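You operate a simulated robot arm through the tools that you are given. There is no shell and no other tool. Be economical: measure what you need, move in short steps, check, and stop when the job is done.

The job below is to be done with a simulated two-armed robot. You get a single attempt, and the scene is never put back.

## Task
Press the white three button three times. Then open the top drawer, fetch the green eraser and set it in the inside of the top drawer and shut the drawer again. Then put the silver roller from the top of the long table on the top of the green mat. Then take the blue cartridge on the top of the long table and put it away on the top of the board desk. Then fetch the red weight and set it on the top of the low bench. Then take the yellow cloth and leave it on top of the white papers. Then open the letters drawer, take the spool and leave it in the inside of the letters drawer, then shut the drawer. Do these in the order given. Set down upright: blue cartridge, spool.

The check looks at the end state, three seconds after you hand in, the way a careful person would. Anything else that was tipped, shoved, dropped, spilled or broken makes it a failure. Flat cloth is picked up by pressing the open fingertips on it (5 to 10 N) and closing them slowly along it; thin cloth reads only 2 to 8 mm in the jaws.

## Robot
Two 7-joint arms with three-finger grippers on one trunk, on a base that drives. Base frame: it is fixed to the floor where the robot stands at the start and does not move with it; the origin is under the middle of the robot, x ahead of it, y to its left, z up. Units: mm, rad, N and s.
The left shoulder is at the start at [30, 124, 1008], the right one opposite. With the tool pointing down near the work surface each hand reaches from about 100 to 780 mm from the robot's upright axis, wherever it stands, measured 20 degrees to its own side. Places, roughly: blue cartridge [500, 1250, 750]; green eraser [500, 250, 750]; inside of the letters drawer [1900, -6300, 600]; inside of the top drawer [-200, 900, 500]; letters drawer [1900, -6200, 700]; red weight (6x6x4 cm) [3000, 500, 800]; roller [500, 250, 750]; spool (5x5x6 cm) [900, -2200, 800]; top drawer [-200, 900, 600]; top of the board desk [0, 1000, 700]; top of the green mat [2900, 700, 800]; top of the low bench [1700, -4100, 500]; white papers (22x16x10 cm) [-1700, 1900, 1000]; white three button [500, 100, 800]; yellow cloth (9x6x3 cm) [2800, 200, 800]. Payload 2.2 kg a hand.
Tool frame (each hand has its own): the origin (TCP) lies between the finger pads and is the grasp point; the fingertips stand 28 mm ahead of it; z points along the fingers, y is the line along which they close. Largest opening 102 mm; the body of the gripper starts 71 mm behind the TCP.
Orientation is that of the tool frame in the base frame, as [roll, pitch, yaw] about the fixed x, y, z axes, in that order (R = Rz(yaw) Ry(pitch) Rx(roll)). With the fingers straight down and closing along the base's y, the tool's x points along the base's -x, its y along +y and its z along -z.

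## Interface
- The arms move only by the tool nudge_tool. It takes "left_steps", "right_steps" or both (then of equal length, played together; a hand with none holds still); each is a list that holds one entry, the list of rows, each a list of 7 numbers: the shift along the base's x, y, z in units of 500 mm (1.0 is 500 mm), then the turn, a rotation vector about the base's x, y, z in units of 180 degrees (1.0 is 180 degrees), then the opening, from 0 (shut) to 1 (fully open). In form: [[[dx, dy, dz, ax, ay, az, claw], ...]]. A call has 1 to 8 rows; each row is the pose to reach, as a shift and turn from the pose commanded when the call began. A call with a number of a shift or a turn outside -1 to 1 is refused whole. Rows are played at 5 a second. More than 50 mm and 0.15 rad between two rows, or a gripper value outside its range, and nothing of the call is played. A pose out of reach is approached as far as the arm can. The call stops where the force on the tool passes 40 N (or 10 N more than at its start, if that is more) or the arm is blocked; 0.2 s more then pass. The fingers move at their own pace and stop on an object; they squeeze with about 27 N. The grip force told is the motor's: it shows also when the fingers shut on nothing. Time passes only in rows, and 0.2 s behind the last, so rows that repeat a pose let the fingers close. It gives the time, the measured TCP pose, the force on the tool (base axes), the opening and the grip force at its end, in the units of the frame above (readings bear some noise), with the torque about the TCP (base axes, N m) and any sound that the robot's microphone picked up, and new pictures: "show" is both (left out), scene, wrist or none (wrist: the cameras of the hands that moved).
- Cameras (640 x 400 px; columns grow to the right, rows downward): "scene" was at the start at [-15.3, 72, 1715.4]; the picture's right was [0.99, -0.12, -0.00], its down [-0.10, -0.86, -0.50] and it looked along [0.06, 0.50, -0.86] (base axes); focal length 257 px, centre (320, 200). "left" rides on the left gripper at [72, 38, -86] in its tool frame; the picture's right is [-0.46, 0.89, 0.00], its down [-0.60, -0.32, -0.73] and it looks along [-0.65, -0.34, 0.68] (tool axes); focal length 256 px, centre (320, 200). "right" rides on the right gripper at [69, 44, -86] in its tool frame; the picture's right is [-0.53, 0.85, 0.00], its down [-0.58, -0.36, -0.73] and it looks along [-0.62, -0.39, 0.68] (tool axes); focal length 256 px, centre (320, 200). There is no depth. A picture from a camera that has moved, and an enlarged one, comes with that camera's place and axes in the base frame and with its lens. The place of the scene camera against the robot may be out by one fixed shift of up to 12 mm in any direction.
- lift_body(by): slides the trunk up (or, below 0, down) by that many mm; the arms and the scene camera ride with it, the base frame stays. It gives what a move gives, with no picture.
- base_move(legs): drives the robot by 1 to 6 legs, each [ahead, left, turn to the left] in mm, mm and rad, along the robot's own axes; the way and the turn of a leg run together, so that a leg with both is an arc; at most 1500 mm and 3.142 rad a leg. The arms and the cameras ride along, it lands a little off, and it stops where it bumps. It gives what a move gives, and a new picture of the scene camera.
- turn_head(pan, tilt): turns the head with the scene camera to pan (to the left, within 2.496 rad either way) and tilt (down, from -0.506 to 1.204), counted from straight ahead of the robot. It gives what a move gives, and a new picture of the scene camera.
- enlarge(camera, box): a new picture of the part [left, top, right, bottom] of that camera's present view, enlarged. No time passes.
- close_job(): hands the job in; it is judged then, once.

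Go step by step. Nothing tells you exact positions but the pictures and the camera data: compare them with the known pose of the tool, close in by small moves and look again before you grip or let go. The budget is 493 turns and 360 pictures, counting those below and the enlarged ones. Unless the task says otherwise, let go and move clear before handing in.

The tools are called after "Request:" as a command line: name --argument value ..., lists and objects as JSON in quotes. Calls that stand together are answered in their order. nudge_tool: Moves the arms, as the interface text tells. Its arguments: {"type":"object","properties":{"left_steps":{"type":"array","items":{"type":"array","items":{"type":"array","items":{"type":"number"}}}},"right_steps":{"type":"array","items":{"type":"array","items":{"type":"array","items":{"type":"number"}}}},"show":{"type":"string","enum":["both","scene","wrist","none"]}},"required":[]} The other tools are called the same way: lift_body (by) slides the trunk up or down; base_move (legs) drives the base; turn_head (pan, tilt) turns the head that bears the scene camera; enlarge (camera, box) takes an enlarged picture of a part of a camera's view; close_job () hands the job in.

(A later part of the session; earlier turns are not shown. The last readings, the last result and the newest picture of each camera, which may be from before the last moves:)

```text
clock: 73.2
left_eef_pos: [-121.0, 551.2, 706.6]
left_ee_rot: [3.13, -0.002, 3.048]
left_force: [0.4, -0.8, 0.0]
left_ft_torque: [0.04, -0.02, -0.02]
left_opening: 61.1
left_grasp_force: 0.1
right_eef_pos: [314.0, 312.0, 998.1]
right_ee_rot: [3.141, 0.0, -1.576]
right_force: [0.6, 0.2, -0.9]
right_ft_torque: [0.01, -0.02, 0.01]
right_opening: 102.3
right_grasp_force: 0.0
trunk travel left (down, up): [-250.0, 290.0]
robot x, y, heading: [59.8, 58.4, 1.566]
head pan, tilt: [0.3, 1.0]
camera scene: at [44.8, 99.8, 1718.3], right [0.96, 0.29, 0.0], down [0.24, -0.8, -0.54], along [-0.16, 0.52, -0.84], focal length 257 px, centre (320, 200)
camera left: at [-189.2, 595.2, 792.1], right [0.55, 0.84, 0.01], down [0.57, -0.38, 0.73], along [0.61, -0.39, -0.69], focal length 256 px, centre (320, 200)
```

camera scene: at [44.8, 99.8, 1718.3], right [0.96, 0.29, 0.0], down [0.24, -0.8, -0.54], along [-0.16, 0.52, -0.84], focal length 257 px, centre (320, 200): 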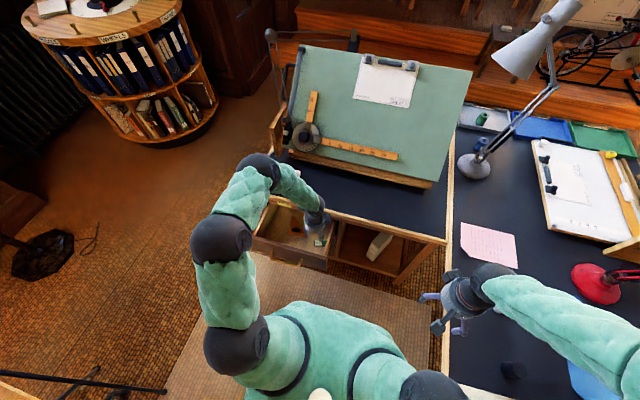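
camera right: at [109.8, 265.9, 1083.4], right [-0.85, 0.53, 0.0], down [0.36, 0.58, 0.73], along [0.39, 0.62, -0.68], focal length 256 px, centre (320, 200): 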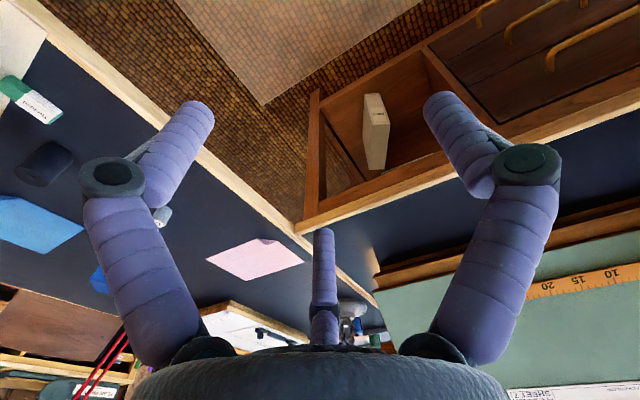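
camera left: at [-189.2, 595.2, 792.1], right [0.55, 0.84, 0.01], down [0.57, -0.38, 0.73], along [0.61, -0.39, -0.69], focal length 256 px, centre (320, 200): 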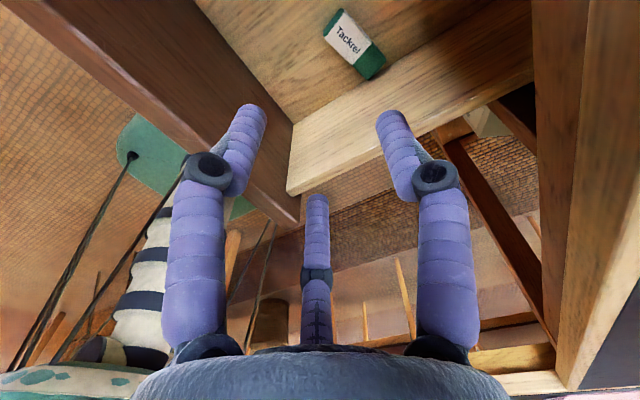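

The eraser sits in the drawer. I pull the left hand back, close it to a fist and begin tilting it forward to push the drawer shut.

Request:
nudge_tool --left_steps '[[[0, -0.08, 0.02, 0, 0, 0, 0.3], [0, -0.16, 0.02, 0, 0, 0, 0], [0, -0.25, 0.02, 0, 0, 0, 0], [0, -0.34, 0.02, 0, 0, 0, 0], [0, -0.38, 0.02, 0.045, 0, 0, 0], [0, -0.4, 0.02, 0.09, 0, 0, 0], [0, -0.42, 0.02, 0.135, 0, 0, 0], [0, -0.44, 0.02, 0.18, 0, 0, 0]]]' --show "none"

Request:
base_move --legs '[[0, 180, 0]]'

Request:
nudge_tool --left_steps '[[[0, 0, -0.03, 0.045, 0, 0, 0], [0, 0, -0.06, 0.09, 0, 0, 0], [0, 0, -0.09, 0.135, 0, 0, 0], [0, 0, -0.12, 0.16, 0, 0, 0], [0, 0, -0.16, 0.16, 0, 0, 0]]]' --show "both"

```text
clock: 75.0
left_eef_pos: [-67.7, 354.3, 736.4]
left_ee_rot: [2.579, -0.071, 3.077]
left_force: [0.4, 0.4, -0.3]
left_ft_torque: [-0.01, -0.03, 0.01]
left_opening: 2.1
left_grasp_force: 27.2
left hand out of reach, approached as far as the arm can: row 7, 8
right_eef_pos: [313.5, 312.2, 998.3]
right_ee_rot: [3.141, -0.001, -1.576]
right_force: [0.0, 0.8, 0.0]
right_ft_torque: [0.03, -0.02, -0.02]
right_opening: 102.0
right_grasp_force: 0.0
trunk travel left (down, up): [-250.0, 290.0]
robot x, y, heading: [59.8, 58.9, 1.566]
head pan, tilt: [0.3, 1.0]
```

```text
clock: 76.5
left_eef_pos: [-247.6, 357.2, 736.8]
left_ee_rot: [2.582, -0.072, 3.07]
left_force: [-0.3, 0.0, -0.2]
left_ft_torque: [0.01, -0.01, -0.04]
left_opening: 2.0
left_grasp_force: 27.3
right_eef_pos: [132.4, 312.3, 997.8]
right_ee_rot: [-3.141, -0.002, -1.583]
right_force: [-0.3, 0.6, 0.5]
right_ft_torque: [0.0, -0.02, 0.0]
right_opening: 102.0
right_grasp_force: 0.1
trunk travel left (down, up): [-250.0, 290.0]
robot x, y, heading: [-123.1, 58.8, 1.554]
head pan, tilt: [0.3, 1.0]
camera scene: at [-137.9, 103.4, 1718.2], right [0.96, 0.28, 0.0], down [0.24, -0.81, -0.54], along [-0.15, 0.52, -0.84], focal length 257 px, centre (320, 200)
```

scene: 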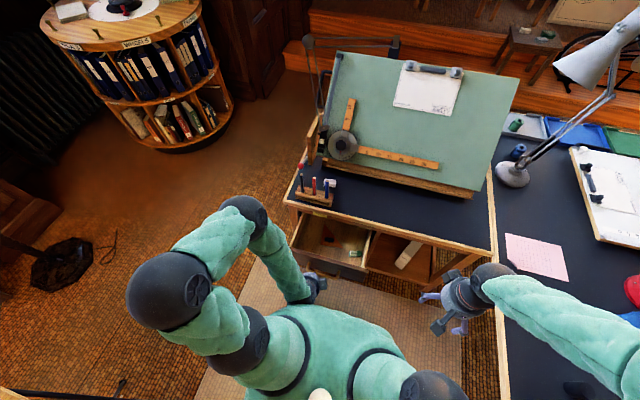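

```text
clock: 77.3
left_eef_pos: [-189.5, 469.2, 749.0]
left_ee_rot: [1.97, -0.079, -3.083]
left_force: [-0.5, 0.5, 0.8]
left_ft_torque: [0.02, -0.04, 0.02]
left_opening: 2.0
left_grasp_force: 27.2
left hand out of reach, approached as far as the arm can: row 1, 2, 3, 4
right_eef_pos: [133.3, 313.1, 999.2]
right_ee_rot: [3.141, -0.002, -1.585]
right_force: [0.1, -1.4, 0.5]
right_ft_torque: [0.0, 0.0, 0.03]
right_opening: 102.0
right_grasp_force: 0.1
trunk travel left (down, up): [-250.0, 290.0]
robot x, y, heading: [-121.8, 59.0, 1.557]
head pan, tilt: [0.3, 1.0]
stopped in row 4 (left hand): the arm was blocked; the commanded pose is now the measured one
camera scene: at [-136.0, 103.4, 1718.3], right [0.96, 0.28, 0.0], down [0.24, -0.81, -0.54], along [-0.15, 0.52, -0.84], focal length 257 px, centre (320, 200)
camera left: at [-252.3, 401.6, 823.0], right [0.51, 0.37, 0.78], down [0.65, -0.76, -0.06], along [0.57, 0.53, -0.63], focal length 256 px, centre (320, 200)
```

scene: 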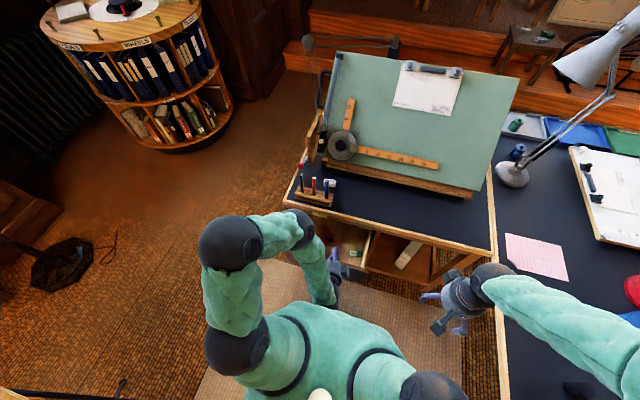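
left: 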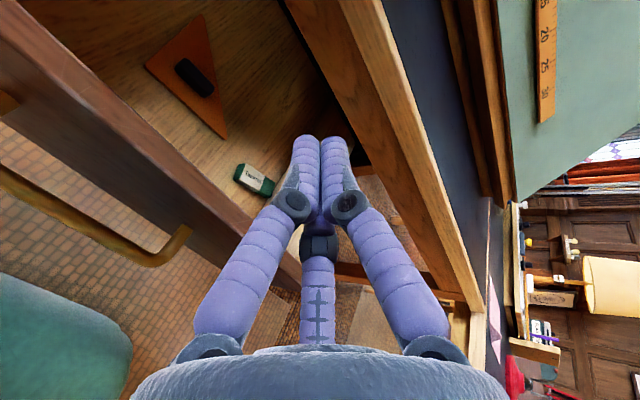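

The fist now points forward about 23° below level. I back off, lower the trunk so the fingertips are just above the handle, then push by driving.

Request:
base_move --legs '[[-190, 30, 0.01]]'

Request:
lift_body --by -133

Request:
base_move --legs '[[110, 0, 0]]'

Request:
nudge_tool --left_steps '[[[0, 0, 0, 0, 0, 0, 0]]]' --show "wrist"

```text
clock: 78.9
left_eef_pos: [-223.7, 279.1, 750.5]
left_ee_rot: [1.968, -0.078, -3.071]
left_force: [-0.3, -1.0, 0.2]
left_ft_torque: [0.01, -0.02, -0.02]
left_opening: 2.1
left_grasp_force: 26.7
right_eef_pos: [100.2, 124.5, 999.0]
right_ee_rot: [-3.141, 0.0, -1.573]
right_force: [-0.6, 0.7, 0.0]
right_ft_torque: [0.02, -0.01, -0.01]
right_opening: 102.0
right_grasp_force: 0.0
trunk travel left (down, up): [-250.0, 290.0]
robot x, y, heading: [-155.0, -126.3, 1.571]
head pan, tilt: [0.3, 1.0]
camera scene: at [-167.3, -87.9, 1718.3], right [0.96, 0.29, 0.0], down [0.25, -0.8, -0.54], along [-0.16, 0.52, -0.84], focal length 257 px, centre (320, 200)
```

scene: 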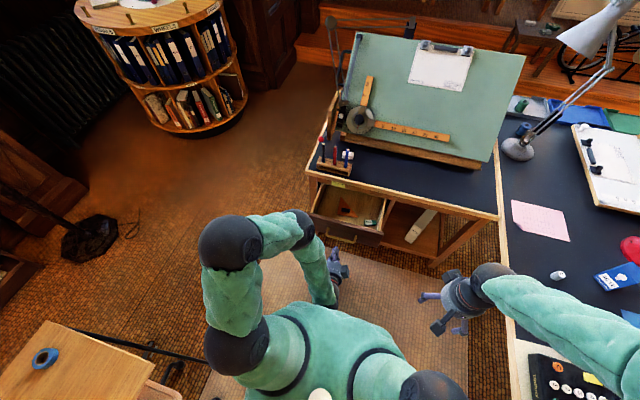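

```text
clock: 80.5
left_eef_pos: [-225.4, 279.7, 617.6]
left_ee_rot: [1.971, -0.079, -3.071]
left_force: [0.6, 0.7, -0.4]
left_ft_torque: [0.0, 0.01, 0.05]
left_opening: 2.1
left_grasp_force: 26.5
right_eef_pos: [100.6, 125.3, 865.8]
right_ee_rot: [3.141, -0.001, -1.572]
right_force: [0.2, 0.2, -0.3]
right_ft_torque: [0.0, 0.02, 0.04]
right_opening: 102.1
right_grasp_force: 0.1
trunk travel left (down, up): [-117.0, 423.0]
robot x, y, heading: [-155.7, -129.3, 1.574]
head pan, tilt: [0.3, 1.0]
```

```text
clock: 81.7
left_eef_pos: [-224.4, 392.9, 616.5]
left_ee_rot: [1.972, -0.078, -3.076]
left_force: [-0.9, 0.0, 0.3]
left_ft_torque: [0.0, 0.02, -0.01]
left_opening: 1.8
left_grasp_force: 26.4
right_eef_pos: [100.6, 239.8, 865.0]
right_ee_rot: [3.141, -0.003, -1.575]
right_force: [-0.2, 0.1, 1.0]
right_ft_torque: [-0.06, 0.04, -0.02]
right_opening: 101.9
right_grasp_force: 0.0
trunk travel left (down, up): [-117.0, 423.0]
robot x, y, heading: [-150.6, -17.2, 1.566]
head pan, tilt: [0.3, 1.0]
camera scene: at [-166.6, 28.3, 1585.2], right [0.96, 0.29, 0.0], down [0.25, -0.81, -0.54], along [-0.16, 0.52, -0.84], focal length 257 px, centre (320, 200)
```

scene: 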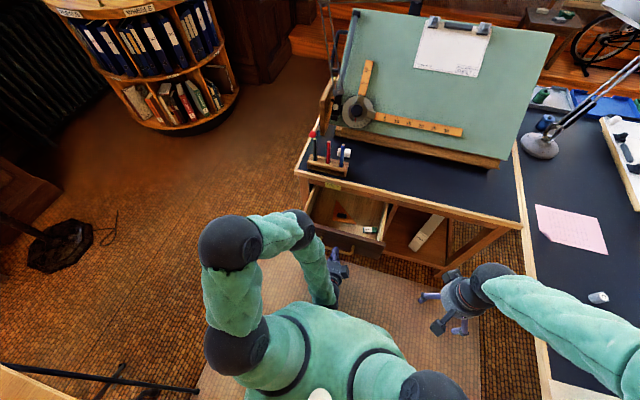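

```text
clock: 82.1
left_eef_pos: [-224.3, 392.6, 616.9]
left_ee_rot: [1.972, -0.079, -3.076]
left_force: [-0.1, 0.0, -0.1]
left_ft_torque: [-0.01, -0.03, 0.0]
left_opening: 2.1
left_grasp_force: 27.2
right_eef_pos: [101.7, 237.4, 865.1]
right_ee_rot: [3.141, -0.002, -1.574]
right_force: [1.1, -0.1, -0.5]
right_ft_torque: [-0.01, 0.01, 0.02]
right_opening: 101.9
right_grasp_force: 0.1
trunk travel left (down, up): [-117.0, 423.0]
robot x, y, heading: [-150.7, -16.0, 1.571]
head pan, tilt: [0.3, 1.0]
camera left: at [-286.0, 323.9, 689.9], right [0.5, 0.38, 0.78], down [0.65, -0.75, -0.06], along [0.57, 0.54, -0.63], focal length 256 px, centre (320, 200)
```

left: 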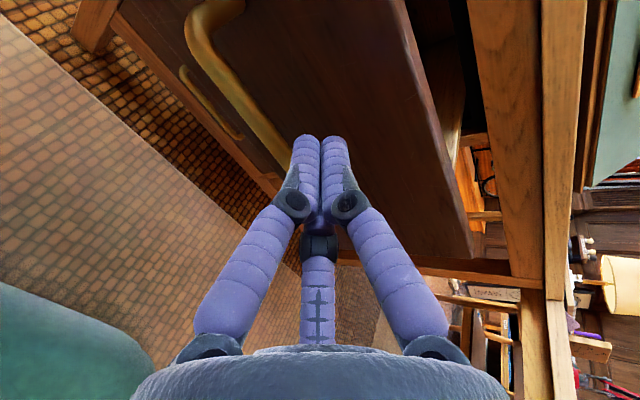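

The fingertips aim at the drawer face, between handle and top edge. I push by driving ahead.

Request:
base_move --legs '[[245, 0, 0]]'

```text
clock: 83.9
left_eef_pos: [-225.5, 629.5, 616.2]
left_ee_rot: [1.974, -0.078, -3.068]
left_force: [3.2, -22.0, 7.6]
left_ft_torque: [0.3, 0.13, -0.12]
left_opening: 2.0
left_grasp_force: 27.3
right_eef_pos: [100.6, 477.4, 864.7]
right_ee_rot: [3.141, -0.001, -1.569]
right_force: [-0.8, -0.2, -0.6]
right_ft_torque: [-0.02, 0.02, -0.01]
right_opening: 101.9
right_grasp_force: 0.1
trunk travel left (down, up): [-117.0, 423.0]
robot x, y, heading: [-152.0, 225.2, 1.572]
head pan, tilt: [0.3, 1.0]
stopped in leg 1: the force on the tool passed its limit at 266 N (the readings are from after the stop); the commanded pose is now the measured one
camera scene: at [-166.3, 262.9, 1585.3], right [0.95, 0.3, 0.0], down [0.25, -0.8, -0.54], along [-0.16, 0.52, -0.84], focal length 257 px, centre (320, 200)
```

scene: 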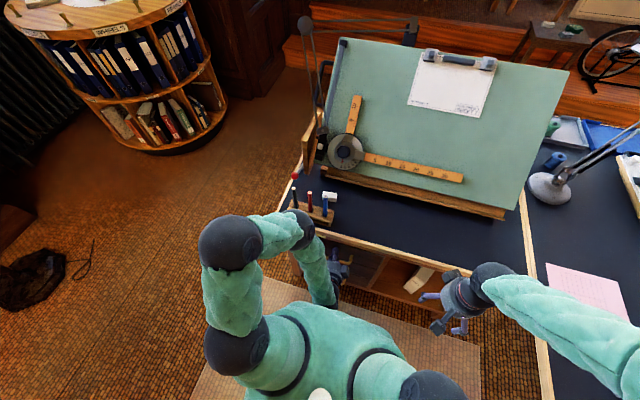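

It stopped hard at the closed position. I back away and check the drawer and desk.

Request:
base_move --legs '[[-250, 0, 0]]'

Request:
enlarge --camera "scene" --box '[280, 130, 460, 290]'

Request:
nudge_tool --left_steps '[[[0, 0, 0, 0, 0, 0, 0]]]' --show "wrist"

```text
clock: 85.7
left_eef_pos: [-227.0, 388.0, 616.3]
left_ee_rot: [1.974, -0.078, -3.063]
left_force: [-0.1, 0.6, 0.1]
left_ft_torque: [-0.01, 0.0, 0.05]
left_opening: 2.1
left_grasp_force: 26.8
right_eef_pos: [100.1, 238.2, 865.8]
right_ee_rot: [3.139, -0.002, -1.558]
right_force: [-1.2, -1.4, 0.3]
right_ft_torque: [-0.02, -0.02, 0.0]
right_opening: 101.8
right_grasp_force: 0.1
trunk travel left (down, up): [-117.0, 423.0]
robot x, y, heading: [-150.3, -19.3, 1.576]
head pan, tilt: [0.3, 1.0]
camera scene: at [-165.4, 22.9, 1585.3], right [0.95, 0.3, 0.0], down [0.26, -0.8, -0.54], along [-0.16, 0.52, -0.84], focal length 257 px, centre (320, 200)
```

scene: 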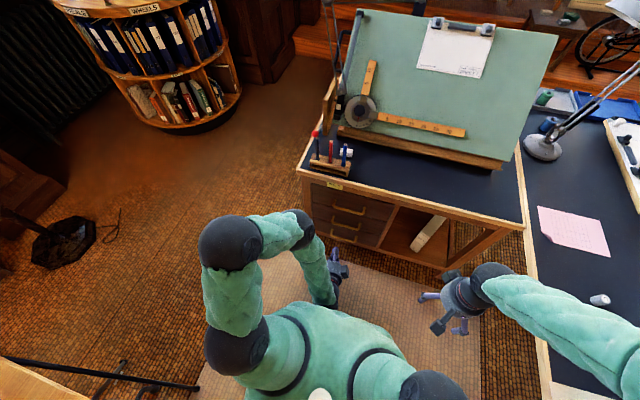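

```text
2.50 times, centred on (370, 210) of scene
camera zoom: at [-165.4, 22.9, 1585.3], right [0.95, 0.3, 0.0], down [0.26, -0.8, -0.54], along [-0.16, 0.52, -0.84], focal length 642 px, centre (195, 175)
```

zoom: 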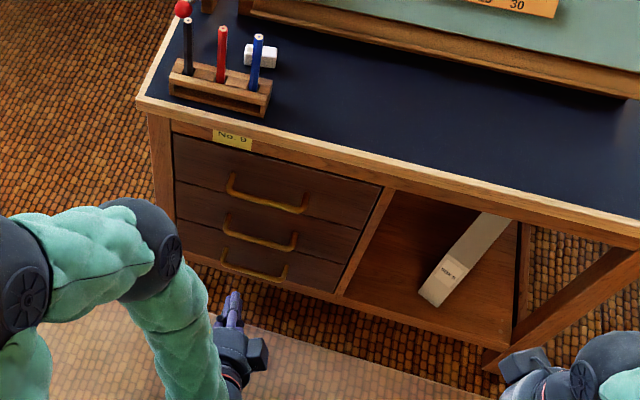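

```text
clock: 86.1
left_eef_pos: [-227.8, 388.7, 615.2]
left_ee_rot: [1.976, -0.079, -3.062]
left_force: [1.0, -0.3, 0.3]
left_ft_torque: [-0.01, -0.02, -0.02]
left_opening: 2.1
left_grasp_force: 26.9
right_eef_pos: [100.0, 239.6, 865.4]
right_ee_rot: [3.141, -0.001, -1.561]
right_force: [-0.2, -1.2, 0.3]
right_ft_torque: [-0.01, 0.0, 0.0]
right_opening: 102.0
right_grasp_force: 0.0
trunk travel left (down, up): [-117.0, 423.0]
robot x, y, heading: [-152.4, -18.9, 1.576]
head pan, tilt: [0.3, 1.0]
camera left: at [-288.7, 319.2, 689.1], right [0.5, 0.39, 0.77], down [0.66, -0.75, -0.05], along [0.56, 0.54, -0.63], focal length 256 px, centre (320, 200)
```

left: 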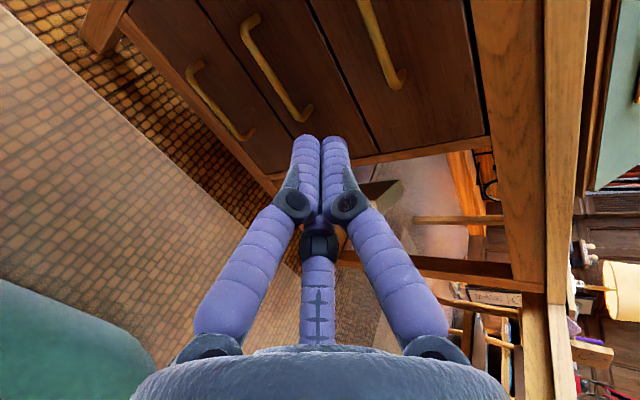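

The drawer is shut flush. Now I raise the trunk and bring the left hand back to pointing down.

Request:
lift_body --by 133

Request:
nudge_tool --left_steps '[[[0, -0.01, 0.02, -0.045, 0, 0, 0.5], [0, -0.02, 0.04, -0.09, 0, 0, 1], [-0.02, -0.03, 0.06, -0.135, 0, 0, 1], [-0.04, -0.04, 0.08, -0.18, 0, 0, 1], [-0.08, -0.05, 0.12, -0.225, 0, 0, 1], [-0.12, -0.06, 0.16, -0.27, 0, 0, 1], [-0.16, -0.07, 0.2, -0.315, 0, 0, 1], [-0.2, -0.08, 0.24, -0.36, 0, 0, 1]]]' --show "none"

Request:
nudge_tool --left_steps '[[[-0.04, 0, 0.03, 0, 0, 0.045, 1], [-0.08, 0, 0.06, 0, 0, 0.09, 1], [-0.1, 0, 0.09, 0, 0, 0.135, 1], [-0.12, 0, 0.12, 0, 0, 0.18, 1], [-0.14, 0, 0.15, 0, 0, 0.225, 1], [-0.16, 0, 0.18, 0, 0, 0.27, 1], [-0.16, 0, 0.2, 0, 0, 0.315, 1], [-0.16, 0, 0.22, 0, 0, 0.36, 1]]]' --show "none"

```text
clock: 87.7
left_eef_pos: [-228.0, 389.2, 747.9]
left_ee_rot: [1.976, -0.079, -3.062]
left_force: [1.2, -0.3, -0.1]
left_ft_torque: [-0.01, 0.0, -0.03]
left_opening: 2.4
left_grasp_force: 27.2
right_eef_pos: [99.6, 239.7, 998.4]
right_ee_rot: [3.14, -0.001, -1.562]
right_force: [-0.3, 0.4, -1.0]
right_ft_torque: [-0.01, -0.02, -0.01]
right_opening: 102.1
right_grasp_force: 0.1
trunk travel left (down, up): [-250.0, 290.0]
robot x, y, heading: [-151.5, -22.1, 1.577]
head pan, tilt: [0.3, 1.0]
```

```text
clock: 89.5
left_eef_pos: [-328.0, 347.0, 867.6]
left_ee_rot: [3.114, -0.106, 3.105]
left_force: [-0.2, -0.1, 0.2]
left_ft_torque: [0.01, -0.02, 0.0]
left_opening: 101.6
left_grasp_force: 0.0
right_eef_pos: [99.4, 240.8, 997.9]
right_ee_rot: [3.141, -0.002, -1.559]
right_force: [0.1, 0.6, -0.1]
right_ft_torque: [-0.02, 0.03, -0.01]
right_opening: 102.2
right_grasp_force: 0.2
trunk travel left (down, up): [-250.0, 290.0]
robot x, y, heading: [-151.7, -21.2, 1.579]
head pan, tilt: [0.3, 1.0]
```

```text
clock: 91.3
left_eef_pos: [-406.7, 349.7, 980.4]
left_ee_rot: [3.111, -0.107, -2.044]
left_force: [-0.1, 0.6, -0.2]
left_ft_torque: [-0.02, 0.03, -0.04]
left_opening: 102.1
left_grasp_force: 0.1
right_eef_pos: [99.3, 239.4, 998.9]
right_ee_rot: [3.14, -0.002, -1.562]
right_force: [0.4, 0.3, -0.1]
right_ft_torque: [0.0, -0.02, -0.02]
right_opening: 102.0
right_grasp_force: 0.0
trunk travel left (down, up): [-250.0, 290.0]
robot x, y, heading: [-148.8, -18.5, 1.579]
head pan, tilt: [0.3, 1.0]
```

Request:
nudge_tool --left_steps '[[[0, 0, 0, 0.007, -0.006, 0.038, 1], [0, 0, 0, 0.013, -0.012, 0.076, 1], [0, 0, 0, 0.02, -0.018, 0.114, 1], [0, 0, 0, 0.026, -0.024, 0.15, 1]]]' --show "none"

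Request:
base_move --legs '[[0, 0, -1.579], [190, 100, 0]]'

Request:
turn_head --pan 0.2 --tilt 0.95

```text
clock: 92.3
left_eef_pos: [-407.8, 347.6, 979.2]
left_ee_rot: [-3.119, -0.012, -1.577]
left_force: [0.3, -0.3, -0.1]
left_ft_torque: [0.0, 0.03, 0.02]
left_opening: 102.2
left_grasp_force: 0.0
right_eef_pos: [99.4, 239.7, 998.5]
right_ee_rot: [3.141, -0.004, -1.559]
right_force: [0.4, -0.3, -0.1]
right_ft_torque: [0.04, 0.0, -0.02]
right_opening: 102.1
right_grasp_force: 0.1
trunk travel left (down, up): [-250.0, 290.0]
robot x, y, heading: [-149.4, -20.0, 1.58]
head pan, tilt: [0.3, 1.0]
```

```text
clock: 97.9
left_eef_pos: [421.0, 314.8, 978.5]
left_ee_rot: [-3.119, -0.01, 3.091]
left_force: [0.4, 0.1, 0.1]
left_ft_torque: [-0.01, 0.04, -0.01]
left_opening: 102.0
left_grasp_force: 0.0
right_eef_pos: [292.1, -187.2, 998.0]
right_ee_rot: [3.142, -0.002, 3.108]
right_force: [-0.4, -0.5, 0.6]
right_ft_torque: [-0.02, 0.05, 0.03]
right_opening: 102.1
right_grasp_force: 0.1
trunk travel left (down, up): [-250.0, 290.0]
robot x, y, heading: [46.9, 74.3, -0.035]
head pan, tilt: [0.3, 1.0]
camera scene: at [90.2, 100.0, 1718.2], right [0.26, -0.96, 0.0], down [-0.81, -0.22, -0.54], along [0.52, 0.14, -0.84], focal length 257 px, centre (320, 200)
```

scene: 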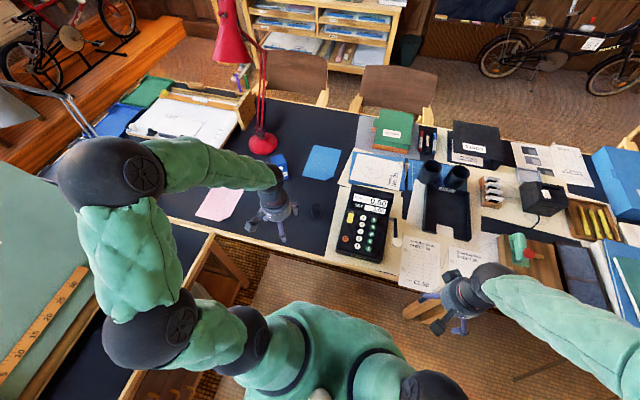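

```text
clock: 98.6
left_eef_pos: [421.2, 314.9, 978.2]
left_ee_rot: [-3.118, -0.012, 3.089]
left_force: [-0.1, -0.6, 0.5]
left_ft_torque: [0.01, -0.05, 0.03]
left_opening: 102.1
left_grasp_force: 0.1
right_eef_pos: [291.6, -186.5, 998.6]
right_ee_rot: [3.14, -0.002, 3.106]
right_force: [-0.4, 0.2, -0.6]
right_ft_torque: [-0.01, 0.01, -0.04]
right_opening: 102.0
right_grasp_force: 0.1
trunk travel left (down, up): [-250.0, 290.0]
robot x, y, heading: [46.8, 73.9, -0.033]
head pan, tilt: [0.201, 0.949]
camera scene: at [92.6, 92.8, 1721.9], right [0.17, -0.99, 0.0], down [-0.8, -0.14, -0.58], along [0.57, 0.1, -0.81], focal length 257 px, centre (320, 200)
```

scene: 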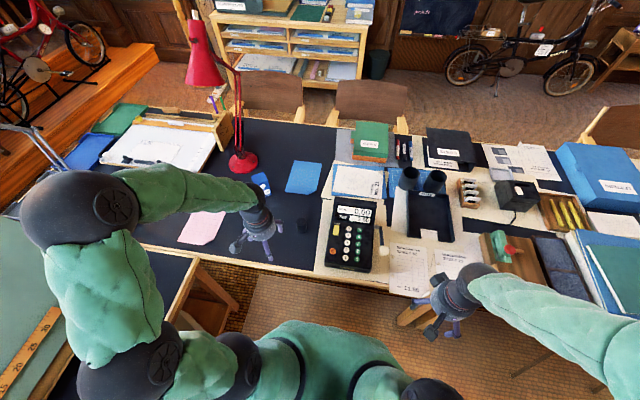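

I check the candidates for the silver roller with the left wrist camera.

Request:
enlarge --camera "left" --box '[160, 0, 480, 200]'

Request:
enlarge --camera "scene" --box '[200, 150, 340, 270]'

```text
2.00 times, centred on (320, 100) of left
camera zoom: at [351.7, 359.1, 1064.5], right [0.51, 0.86, -0.02], down [0.59, -0.33, 0.73], along [0.62, -0.39, -0.68], focal length 512 px, centre (320, 400)
```

zoom: 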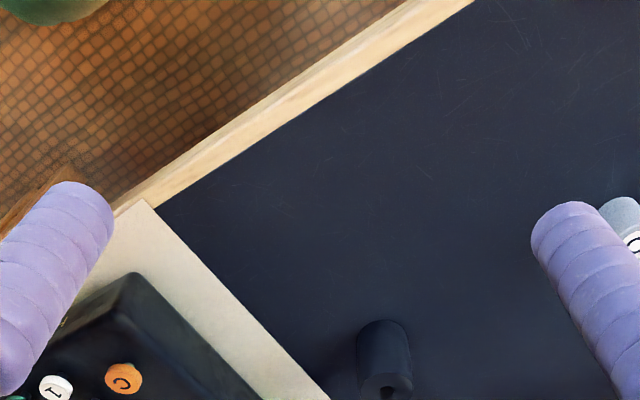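

```text
3.33 times, centred on (270, 210) of scene
camera zoom: at [92.6, 92.8, 1721.9], right [0.17, -0.99, 0.0], down [-0.8, -0.14, -0.58], along [0.57, 0.1, -0.81], focal length 855 px, centre (487, 167)
```

zoom: 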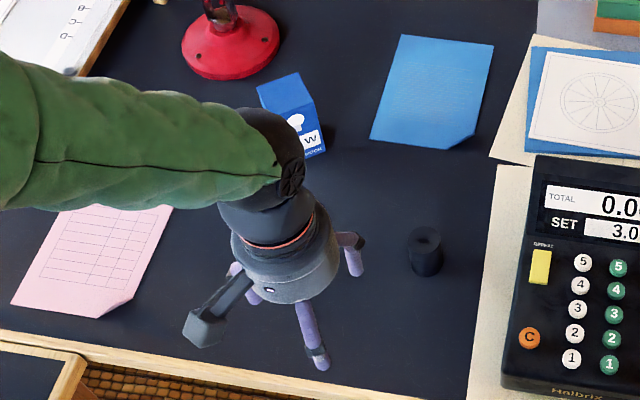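

Two candidates: a dark cylinder near [616, 254] and a silver canister near [591, 435]. I move the hand back to get a clear view of both.

Request:
nudge_tool --left_steps '[[[-0.08, 0.02, 0, 0, 0, 0, 1], [-0.16, 0.04, 0, 0, 0, 0, 1], [-0.24, 0.06, 0, 0, 0, 0, 1]]]' --show "wrist"

Request:
enlarge --camera "left" --box '[210, 40, 430, 220]'

```text
clock: 99.4
left_eef_pos: [300.3, 344.3, 979.9]
left_ee_rot: [-3.118, -0.01, 3.091]
left_force: [-0.8, 0.2, -0.2]
left_ft_torque: [0.03, -0.04, 0.01]
left_opening: 102.0
left_grasp_force: 0.0
right_eef_pos: [289.4, -187.8, 998.7]
right_ee_rot: [3.139, 0.001, 3.108]
right_force: [0.3, 0.3, -0.5]
right_ft_torque: [0.0, 0.0, 0.02]
right_opening: 102.1
right_grasp_force: 0.1
trunk travel left (down, up): [-250.0, 290.0]
robot x, y, heading: [46.8, 75.5, -0.031]
head pan, tilt: [0.201, 0.949]
camera left: at [230.9, 388.5, 1064.5], right [0.51, 0.86, -0.02], down [0.59, -0.33, 0.73], along [0.62, -0.39, -0.68], focal length 256 px, centre (320, 200)
```

left: 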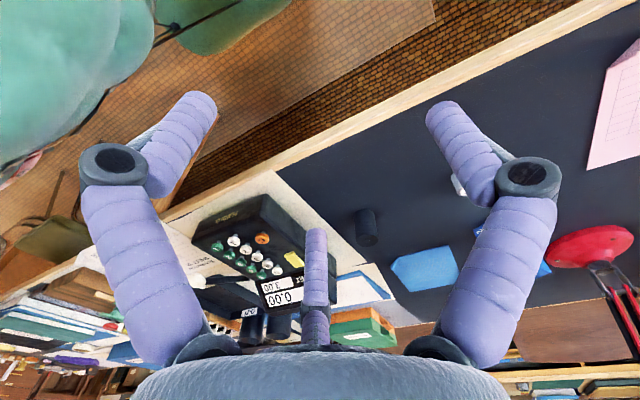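

```text
2.22 times, centred on (320, 130) of left
camera zoom: at [230.9, 388.5, 1064.5], right [0.51, 0.86, -0.02], down [0.59, -0.33, 0.73], along [0.62, -0.39, -0.68], focal length 569 px, centre (320, 356)
```

zoom: 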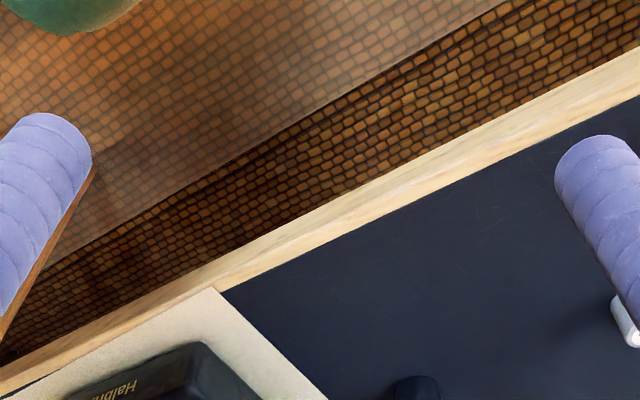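

Request:
enlarge --camera "scene" --box '[180, 160, 350, 270]'

```text
3.64 times, centred on (265, 215) of scene
camera zoom: at [91.0, 92.8, 1721.9], right [0.17, -0.99, 0.0], down [-0.8, -0.13, -0.58], along [0.57, 0.1, -0.81], focal length 933 px, centre (520, 146)
```

zoom: 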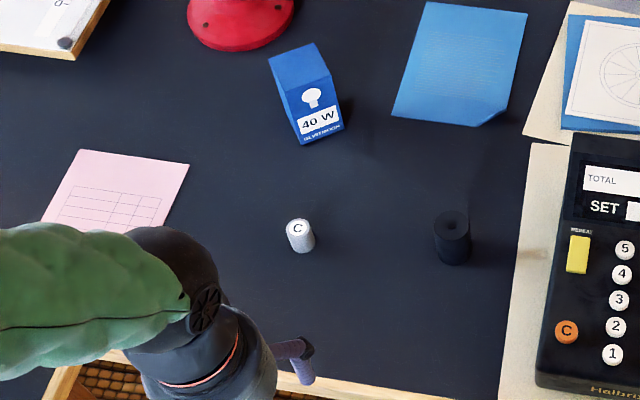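

The listed place fits the dark cylinder better than the canister marked "C". I look at the dark one up close before deciding.

Request:
nudge_tool --left_steps '[[[0.09, -0.03, -0.02, -0.0075, 0.003, 0, 1], [0.18, -0.06, -0.05, -0.0075, 0.003, 0.005, 1], [0.27, -0.09, -0.08, -0.0075, 0.003, 0.01, 1], [0.36, -0.12, -0.11, -0.0075, 0.003, 0.016, 1], [0.43, -0.14, -0.14, -0.0075, 0.003, 0.016, 1]]]' --show "wrist"

Request:
enlarge --camera "left" --box '[320, 20, 500, 220]'

```text
clock: 100.6
left_eef_pos: [518.3, 277.6, 908.8]
left_ee_rot: [-3.095, -0.018, 3.14]
left_force: [0.1, -0.6, -0.9]
left_ft_torque: [-0.01, 0.01, 0.0]
left_opening: 102.2
left_grasp_force: 0.1
right_eef_pos: [291.0, -185.6, 996.9]
right_ee_rot: [3.14, -0.001, 3.108]
right_force: [0.7, -0.1, -0.7]
right_ft_torque: [0.0, 0.05, 0.01]
right_opening: 101.7
right_grasp_force: 0.0
trunk travel left (down, up): [-250.0, 290.0]
robot x, y, heading: [45.0, 75.2, -0.033]
head pan, tilt: [0.201, 0.949]
camera left: at [447.4, 319.7, 993.2], right [0.47, 0.88, -0.05], down [0.62, -0.28, 0.73], along [0.63, -0.37, -0.68], focal length 256 px, centre (320, 200)
```

left: 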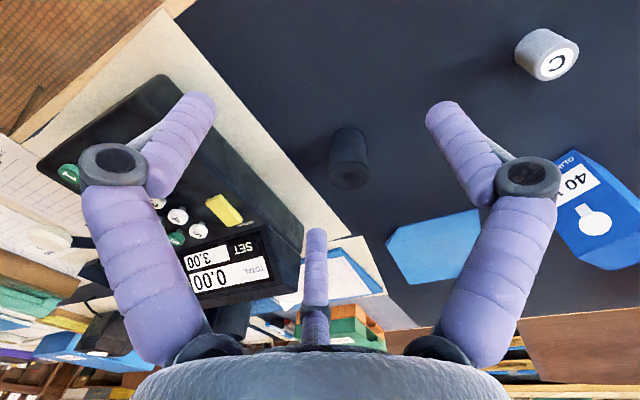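

```text
2.00 times, centred on (410, 120) of left
camera zoom: at [447.4, 319.7, 993.2], right [0.47, 0.88, -0.05], down [0.62, -0.28, 0.73], along [0.63, -0.37, -0.68], focal length 512 px, centre (140, 360)
```

zoom: 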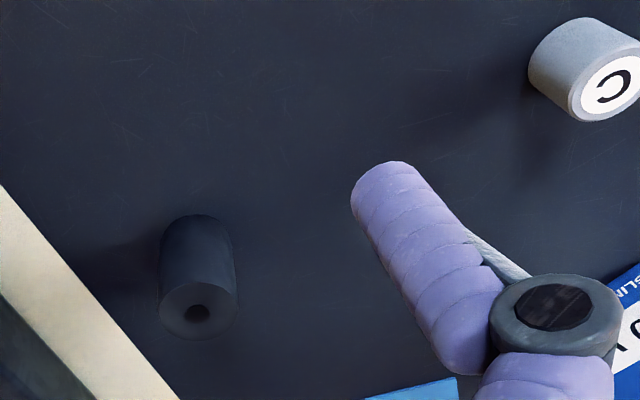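

One is plainly silver-grey with a "C" disc, the other black with a hole. To judge better, I look at the blue cartridge's build and the rest of the table.

Request:
turn_head --pan 1.15 --tilt 0.6

Request:
enlarge --camera "scene" --box '[280, 100, 520, 260]'

```text
clock: 101.8
left_eef_pos: [516.3, 277.6, 909.3]
left_ee_rot: [-3.094, -0.019, 3.141]
left_force: [0.1, 0.1, -0.4]
left_ft_torque: [-0.01, -0.02, -0.04]
left_opening: 102.1
left_grasp_force: 0.0
right_eef_pos: [291.4, -186.9, 999.3]
right_ee_rot: [3.139, -0.001, 3.109]
right_force: [-0.3, 1.0, 0.2]
right_ft_torque: [0.0, 0.02, -0.04]
right_opening: 102.0
right_grasp_force: 0.0
trunk travel left (down, up): [-250.0, 290.0]
robot x, y, heading: [45.0, 74.0, -0.033]
head pan, tilt: [1.15, 0.6]
camera scene: at [60.4, 160.3, 1750.2], right [0.9, -0.44, 0.0], down [-0.25, -0.51, -0.82], along [0.36, 0.74, -0.57], focal length 257 px, centre (320, 200)
```

scene: 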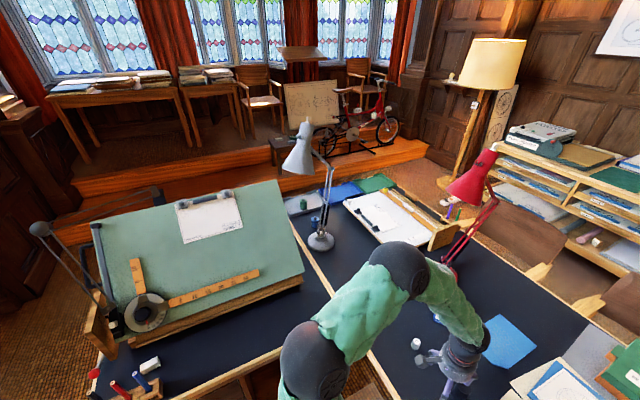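

```text
2.50 times, centred on (400, 180) of scene
camera zoom: at [60.4, 160.3, 1750.2], right [0.9, -0.44, 0.0], down [-0.25, -0.51, -0.82], along [0.36, 0.74, -0.57], focal length 642 px, centre (120, 250)
```

zoom: 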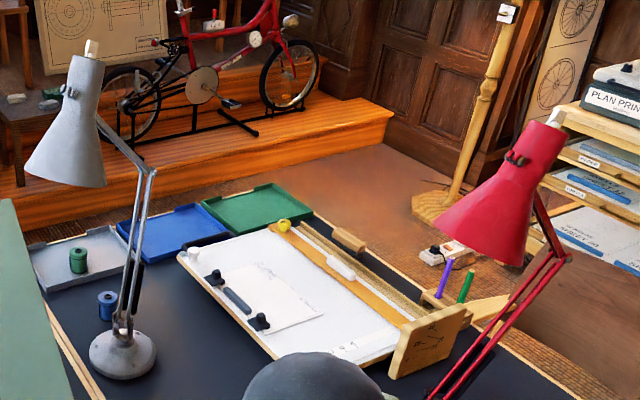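

I take the plainly silver-grey cylinder (marked C, about [593, 439]) as the silver roller. I move the left hand above it.

Request:
nudge_tool --left_steps '[[[0.03, 0.08, 0, 0.015, -0.006, 0, 1], [0.06, 0.16, -0.02, 0.015, -0.006, 0, 1], [0.09, 0.24, -0.05, 0.015, -0.006, 0, 1], [0.11, 0.3, -0.08, 0.015, -0.006, 0, 1], [0.11, 0.32, -0.1, 0.015, -0.006, 0, 1]]]' --show "wrist"

```text
clock: 103.0
left_eef_pos: [571.7, 436.0, 858.6]
left_ee_rot: [-3.141, -0.001, 3.14]
left_force: [-0.3, -0.3, -0.8]
left_ft_torque: [0.01, 0.02, -0.02]
left_opening: 101.8
left_grasp_force: 0.0
right_eef_pos: [290.4, -186.4, 998.9]
right_ee_rot: [3.14, -0.001, 3.111]
right_force: [0.1, 0.2, -0.2]
right_ft_torque: [0.0, 0.01, 0.0]
right_opening: 102.0
right_grasp_force: 0.0
trunk travel left (down, up): [-250.0, 290.0]
robot x, y, heading: [45.0, 78.5, -0.035]
head pan, tilt: [1.15, 0.6]
camera left: at [499.2, 475.1, 944.3], right [0.47, 0.88, 0.0], down [0.6, -0.32, 0.73], along [0.65, -0.34, -0.68], focal length 256 px, centre (320, 200)
```

left: 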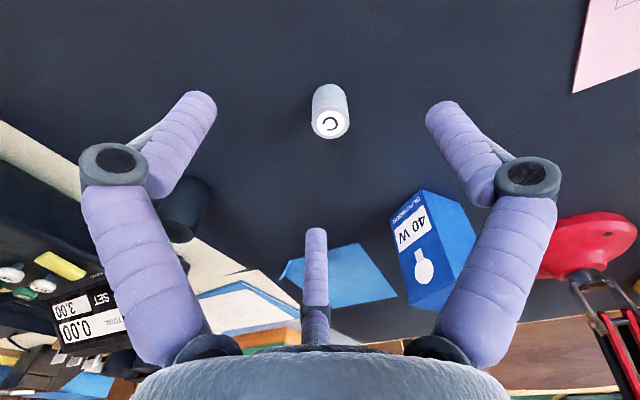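

The top disc is at [590, 436, 774]. I descend around it and close.

Request:
nudge_tool --left_steps '[[[0.02, 0, -0.05, 0, 0, 0, 1], [0.037, 0, -0.1, 0, 0, 0, 1], [0.037, 0, -0.14, 0, 0, 0, 0.8], [0.037, 0, -0.168, 0, 0, 0, 0.7], [0.037, 0, -0.168, 0, 0, 0, 0.3], [0.037, 0, -0.168, 0, 0, 0, 0], [0.037, 0, -0.168, 0, 0, 0, 0]]]' --show "wrist"

```text
clock: 104.6
left_eef_pos: [589.6, 435.9, 775.1]
left_ee_rot: [3.141, 0.0, 3.141]
left_force: [-0.9, 0.2, 0.0]
left_ft_torque: [0.0, 0.0, -0.01]
left_opening: 27.1
left_grasp_force: 27.2
right_eef_pos: [291.6, -186.7, 997.4]
right_ee_rot: [-3.142, 0.0, 3.107]
right_force: [0.2, 0.2, -0.3]
right_ft_torque: [-0.02, 0.0, 0.0]
right_opening: 102.0
right_grasp_force: 0.0
trunk travel left (down, up): [-250.0, 290.0]
robot x, y, heading: [45.2, 77.4, -0.035]
head pan, tilt: [1.15, 0.6]
camera left: at [517.8, 474.0, 859.9], right [0.47, 0.88, 0.0], down [0.6, -0.32, 0.73], along [0.65, -0.34, -0.68], focal length 256 px, centre (320, 200)
```

left: 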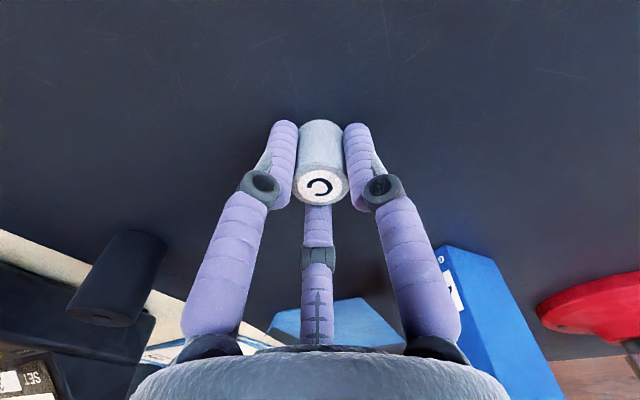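

Held at 27 mm. I lift, retract, and look across the room for the green mat.

Request:
nudge_tool --left_steps '[[[0, 0, 0.06, 0, 0, 0, 0], [0, 0, 0.14, 0, 0, 0, 0], [0, 0, 0.22, 0, 0, 0, 0], [-0.08, -0.02, 0.28, 0, 0, 0, 0], [-0.16, -0.06, 0.32, 0, 0, 0, 0], [-0.24, -0.1, 0.36, 0, 0, 0, 0], [-0.32, -0.14, 0.4, 0, 0, 0, 0], [-0.4, -0.18, 0.44, 0, 0, 0, 0]]]' --show "wrist"

Request:
turn_head --pan 0.15 --tilt 0.35

Request:
turn_head --pan -0.9 --tilt 0.4

Request:
turn_head --pan -2.0 --tilt 0.4

```text
refused: row 4 steps farther than a row can; nothing moved
```

```text
clock: 105.9
left_eef_pos: [590.5, 435.7, 774.2]
left_ee_rot: [-3.14, -0.001, 3.139]
left_force: [-0.5, 0.1, 0.3]
left_ft_torque: [-0.02, 0.01, -0.02]
left_opening: 27.1
left_grasp_force: 26.8
right_eef_pos: [289.8, -186.2, 998.6]
right_ee_rot: [-3.141, -0.002, 3.108]
right_force: [0.6, 0.8, -0.2]
right_ft_torque: [0.0, 0.0, -0.04]
right_opening: 102.0
right_grasp_force: 0.0
trunk travel left (down, up): [-250.0, 290.0]
robot x, y, heading: [43.6, 72.7, -0.034]
head pan, tilt: [0.15, 0.351]
camera scene: at [114.1, 91.9, 1773.0], right [0.12, -0.99, 0.0], down [-0.34, -0.04, -0.94], along [0.93, 0.11, -0.34], focal length 257 px, centre (320, 200)
```

scene: 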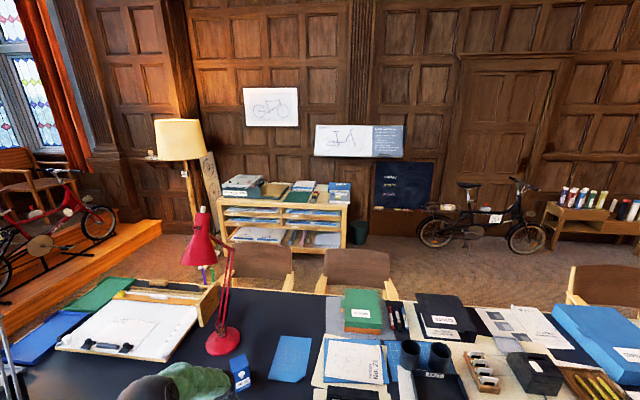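

```text
clock: 107.2
left_eef_pos: [589.9, 436.2, 773.9]
left_ee_rot: [3.14, -0.001, 3.14]
left_force: [0.0, 0.2, -0.6]
left_ft_torque: [-0.03, 0.03, 0.02]
left_opening: 27.2
left_grasp_force: 26.9
right_eef_pos: [291.8, -186.9, 997.9]
right_ee_rot: [3.14, -0.001, 3.108]
right_force: [-0.7, -0.2, 0.1]
right_ft_torque: [0.03, 0.0, 0.0]
right_opening: 102.1
right_grasp_force: 0.0
trunk travel left (down, up): [-250.0, 290.0]
robot x, y, heading: [44.4, 72.7, -0.038]
head pan, tilt: [-0.901, 0.4]
camera scene: at [76.7, 6.6, 1768.5], right [-0.8, -0.6, 0.0], down [-0.23, 0.31, -0.92], along [0.55, -0.74, -0.39], focal length 257 px, centre (320, 200)
```

scene: 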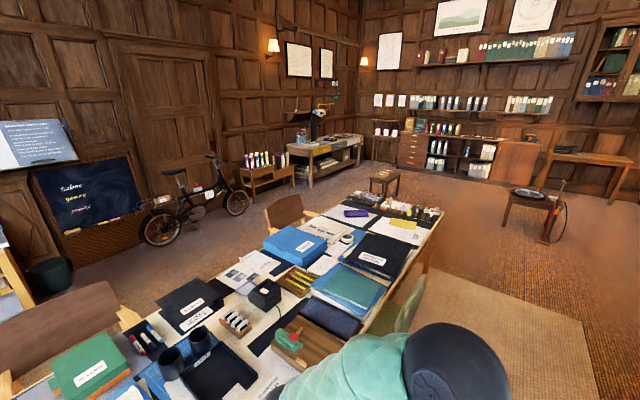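

```text
clock: 108.5
left_eef_pos: [590.0, 435.0, 775.2]
left_ee_rot: [3.141, 0.0, 3.141]
left_force: [-0.2, 0.5, -0.1]
left_ft_torque: [-0.02, 0.03, 0.0]
left_opening: 27.3
left_grasp_force: 26.9
right_eef_pos: [290.0, -185.9, 997.9]
right_ee_rot: [3.14, 0.0, 3.109]
right_force: [0.5, -1.1, -0.5]
right_ft_torque: [0.0, 0.03, 0.05]
right_opening: 101.8
right_grasp_force: 0.1
trunk travel left (down, up): [-250.0, 290.0]
robot x, y, heading: [48.0, 72.5, -0.03]
head pan, tilt: [-2.0, 0.4]
camera scene: at [-19.7, -1.9, 1768.5], right [-0.9, 0.45, 0.0], down [0.17, 0.35, -0.92], along [-0.41, -0.82, -0.39], focal length 257 px, centre (320, 200)
```

scene: 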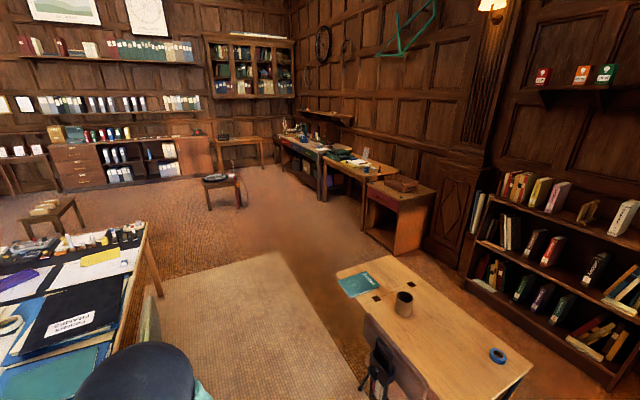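

The mat table is the shelf unit beyond the long table; I must drive around the right end of the table. First I lift and tuck the held roller.

Request:
nudge_tool --left_steps '[[[0, 0, 0.06, 0, 0, 0, 0], [0, 0, 0.14, 0, 0, 0, 0], [0, 0, 0.22, 0, 0, 0, 0], [-0.06, -0.02, 0.27, 0, 0, 0, 0], [-0.13, -0.05, 0.31, 0, 0, 0, 0], [-0.21, -0.08, 0.34, 0, 0, 0, 0], [-0.29, -0.11, 0.37, 0, 0, 0, 0], [-0.37, -0.14, 0.4, 0, 0, 0, 0]]]' --show "wrist"

Request:
enlarge --camera "scene" --box '[0, 180, 200, 330]'

Request:
turn_head --pan 0.15 --tilt 0.35

Request:
enlarge --camera "scene" --box '[210, 165, 370, 255]'

```text
clock: 110.3
left_eef_pos: [407.9, 367.7, 974.2]
left_ee_rot: [-3.141, -0.001, 3.141]
left_force: [0.8, 0.3, -1.7]
left_ft_torque: [0.0, 0.0, 0.0]
left_opening: 27.2
left_grasp_force: 26.8
right_eef_pos: [290.3, -186.9, 998.3]
right_ee_rot: [3.14, 0.001, 3.109]
right_force: [-0.2, 0.1, -0.4]
right_ft_torque: [0.01, -0.03, 0.01]
right_opening: 102.1
right_grasp_force: 0.0
trunk travel left (down, up): [-250.0, 290.0]
robot x, y, heading: [44.3, 74.5, -0.032]
head pan, tilt: [-2.0, 0.4]
camera left: at [335.1, 406.7, 1060.2], right [0.47, 0.88, 0.0], down [0.6, -0.32, 0.73], along [0.65, -0.34, -0.68], focal length 256 px, centre (320, 200)
```

left: 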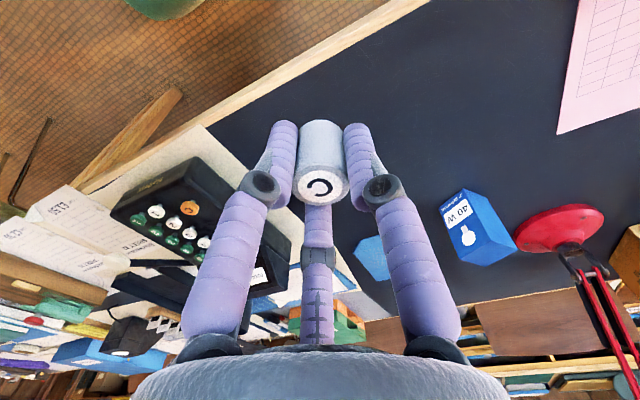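

```text
2.67 times, centred on (100, 255) of scene
camera zoom: at [-21.6, -2.5, 1768.4], right [-0.89, 0.45, 0.0], down [0.17, 0.35, -0.92], along [-0.41, -0.82, -0.39], focal length 684 px, centre (907, 53)
```

zoom: 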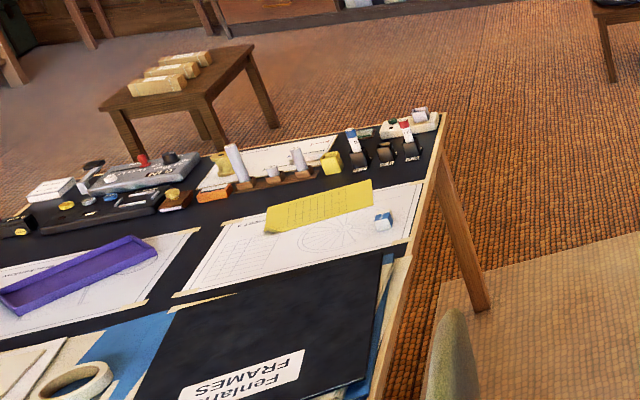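

```text
clock: 112.3
left_eef_pos: [409.3, 369.4, 974.7]
left_ee_rot: [3.14, 0.001, 3.14]
left_force: [-0.3, 0.6, -1.6]
left_ft_torque: [-0.01, 0.0, -0.03]
left_opening: 27.1
left_grasp_force: 27.0
right_eef_pos: [290.1, -187.0, 997.6]
right_ee_rot: [3.14, 0.0, 3.108]
right_force: [0.0, 0.6, 0.6]
right_ft_torque: [0.03, 0.0, -0.02]
right_opening: 101.8
right_grasp_force: 0.0
trunk travel left (down, up): [-250.0, 290.0]
robot x, y, heading: [44.0, 74.7, -0.036]
head pan, tilt: [0.15, 0.351]
camera scene: at [113.9, 91.7, 1773.0], right [0.12, -0.99, 0.0], down [-0.34, -0.04, -0.94], along [0.93, 0.11, -0.34], focal length 257 px, centre (320, 200)
```

scene: 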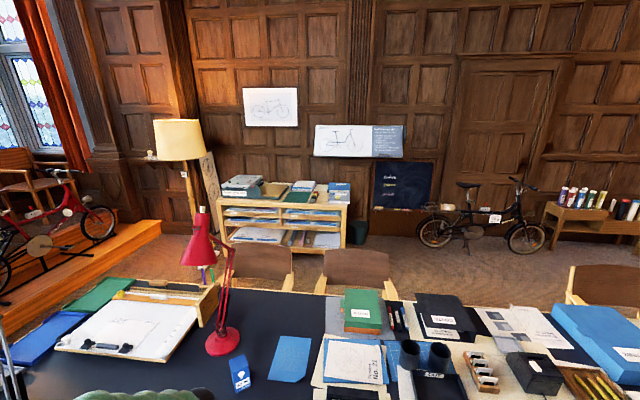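

```text
4.00 times, centred on (290, 210) of scene
camera zoom: at [113.9, 91.7, 1773.0], right [0.12, -0.99, 0.0], down [-0.34, -0.04, -0.94], along [0.93, 0.11, -0.34], focal length 1026 px, centre (440, 160)
```

zoom: 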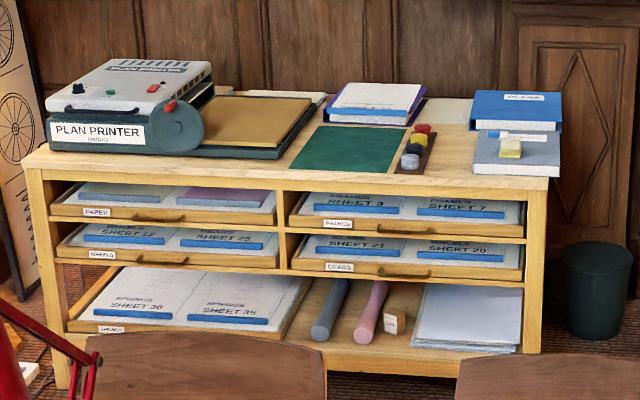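

I can see the green mat, the red weight tray and the yellow cloth on the shelf top. I drive back, turn right and go along the table.

Request:
base_move --legs '[[-200, 0, 0.035], [0, 0, -1.571], [1500, 0, 0], [1480, 0, 0]]'

```text
clock: 131.9
left_eef_pos: [-33.6, -3284.8, 975.0]
left_ee_rot: [-3.141, 0.0, 1.527]
left_force: [0.4, -0.2, -2.4]
left_ft_torque: [-0.01, 0.0, 0.02]
left_opening: 27.2
left_grasp_force: 27.0
right_eef_pos: [-584.4, -3146.2, 998.7]
right_ee_rot: [3.14, -0.002, 1.495]
right_force: [-0.2, -0.1, 0.2]
right_ft_torque: [0.04, 0.0, -0.02]
right_opening: 102.0
right_grasp_force: 0.0
trunk travel left (down, up): [-250.0, 290.0]
robot x, y, heading: [-315.3, -2909.7, -1.645]
head pan, tilt: [0.15, 0.351]
camera scene: at [-297.8, -2968.4, 1773.0], right [-1.0, -0.08, 0.0], down [-0.03, 0.34, -0.94], along [0.07, -0.94, -0.34], focal length 257 px, centre (320, 200)
```

scene: 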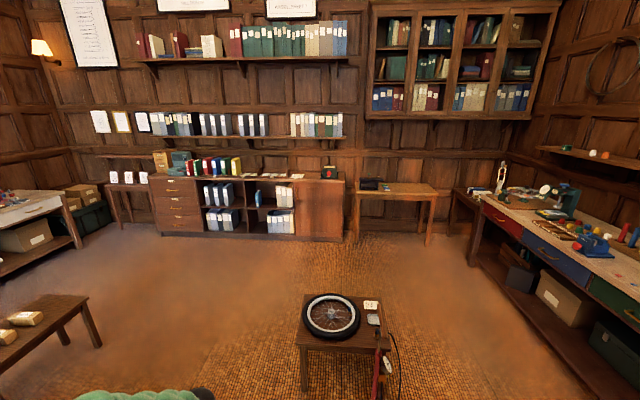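

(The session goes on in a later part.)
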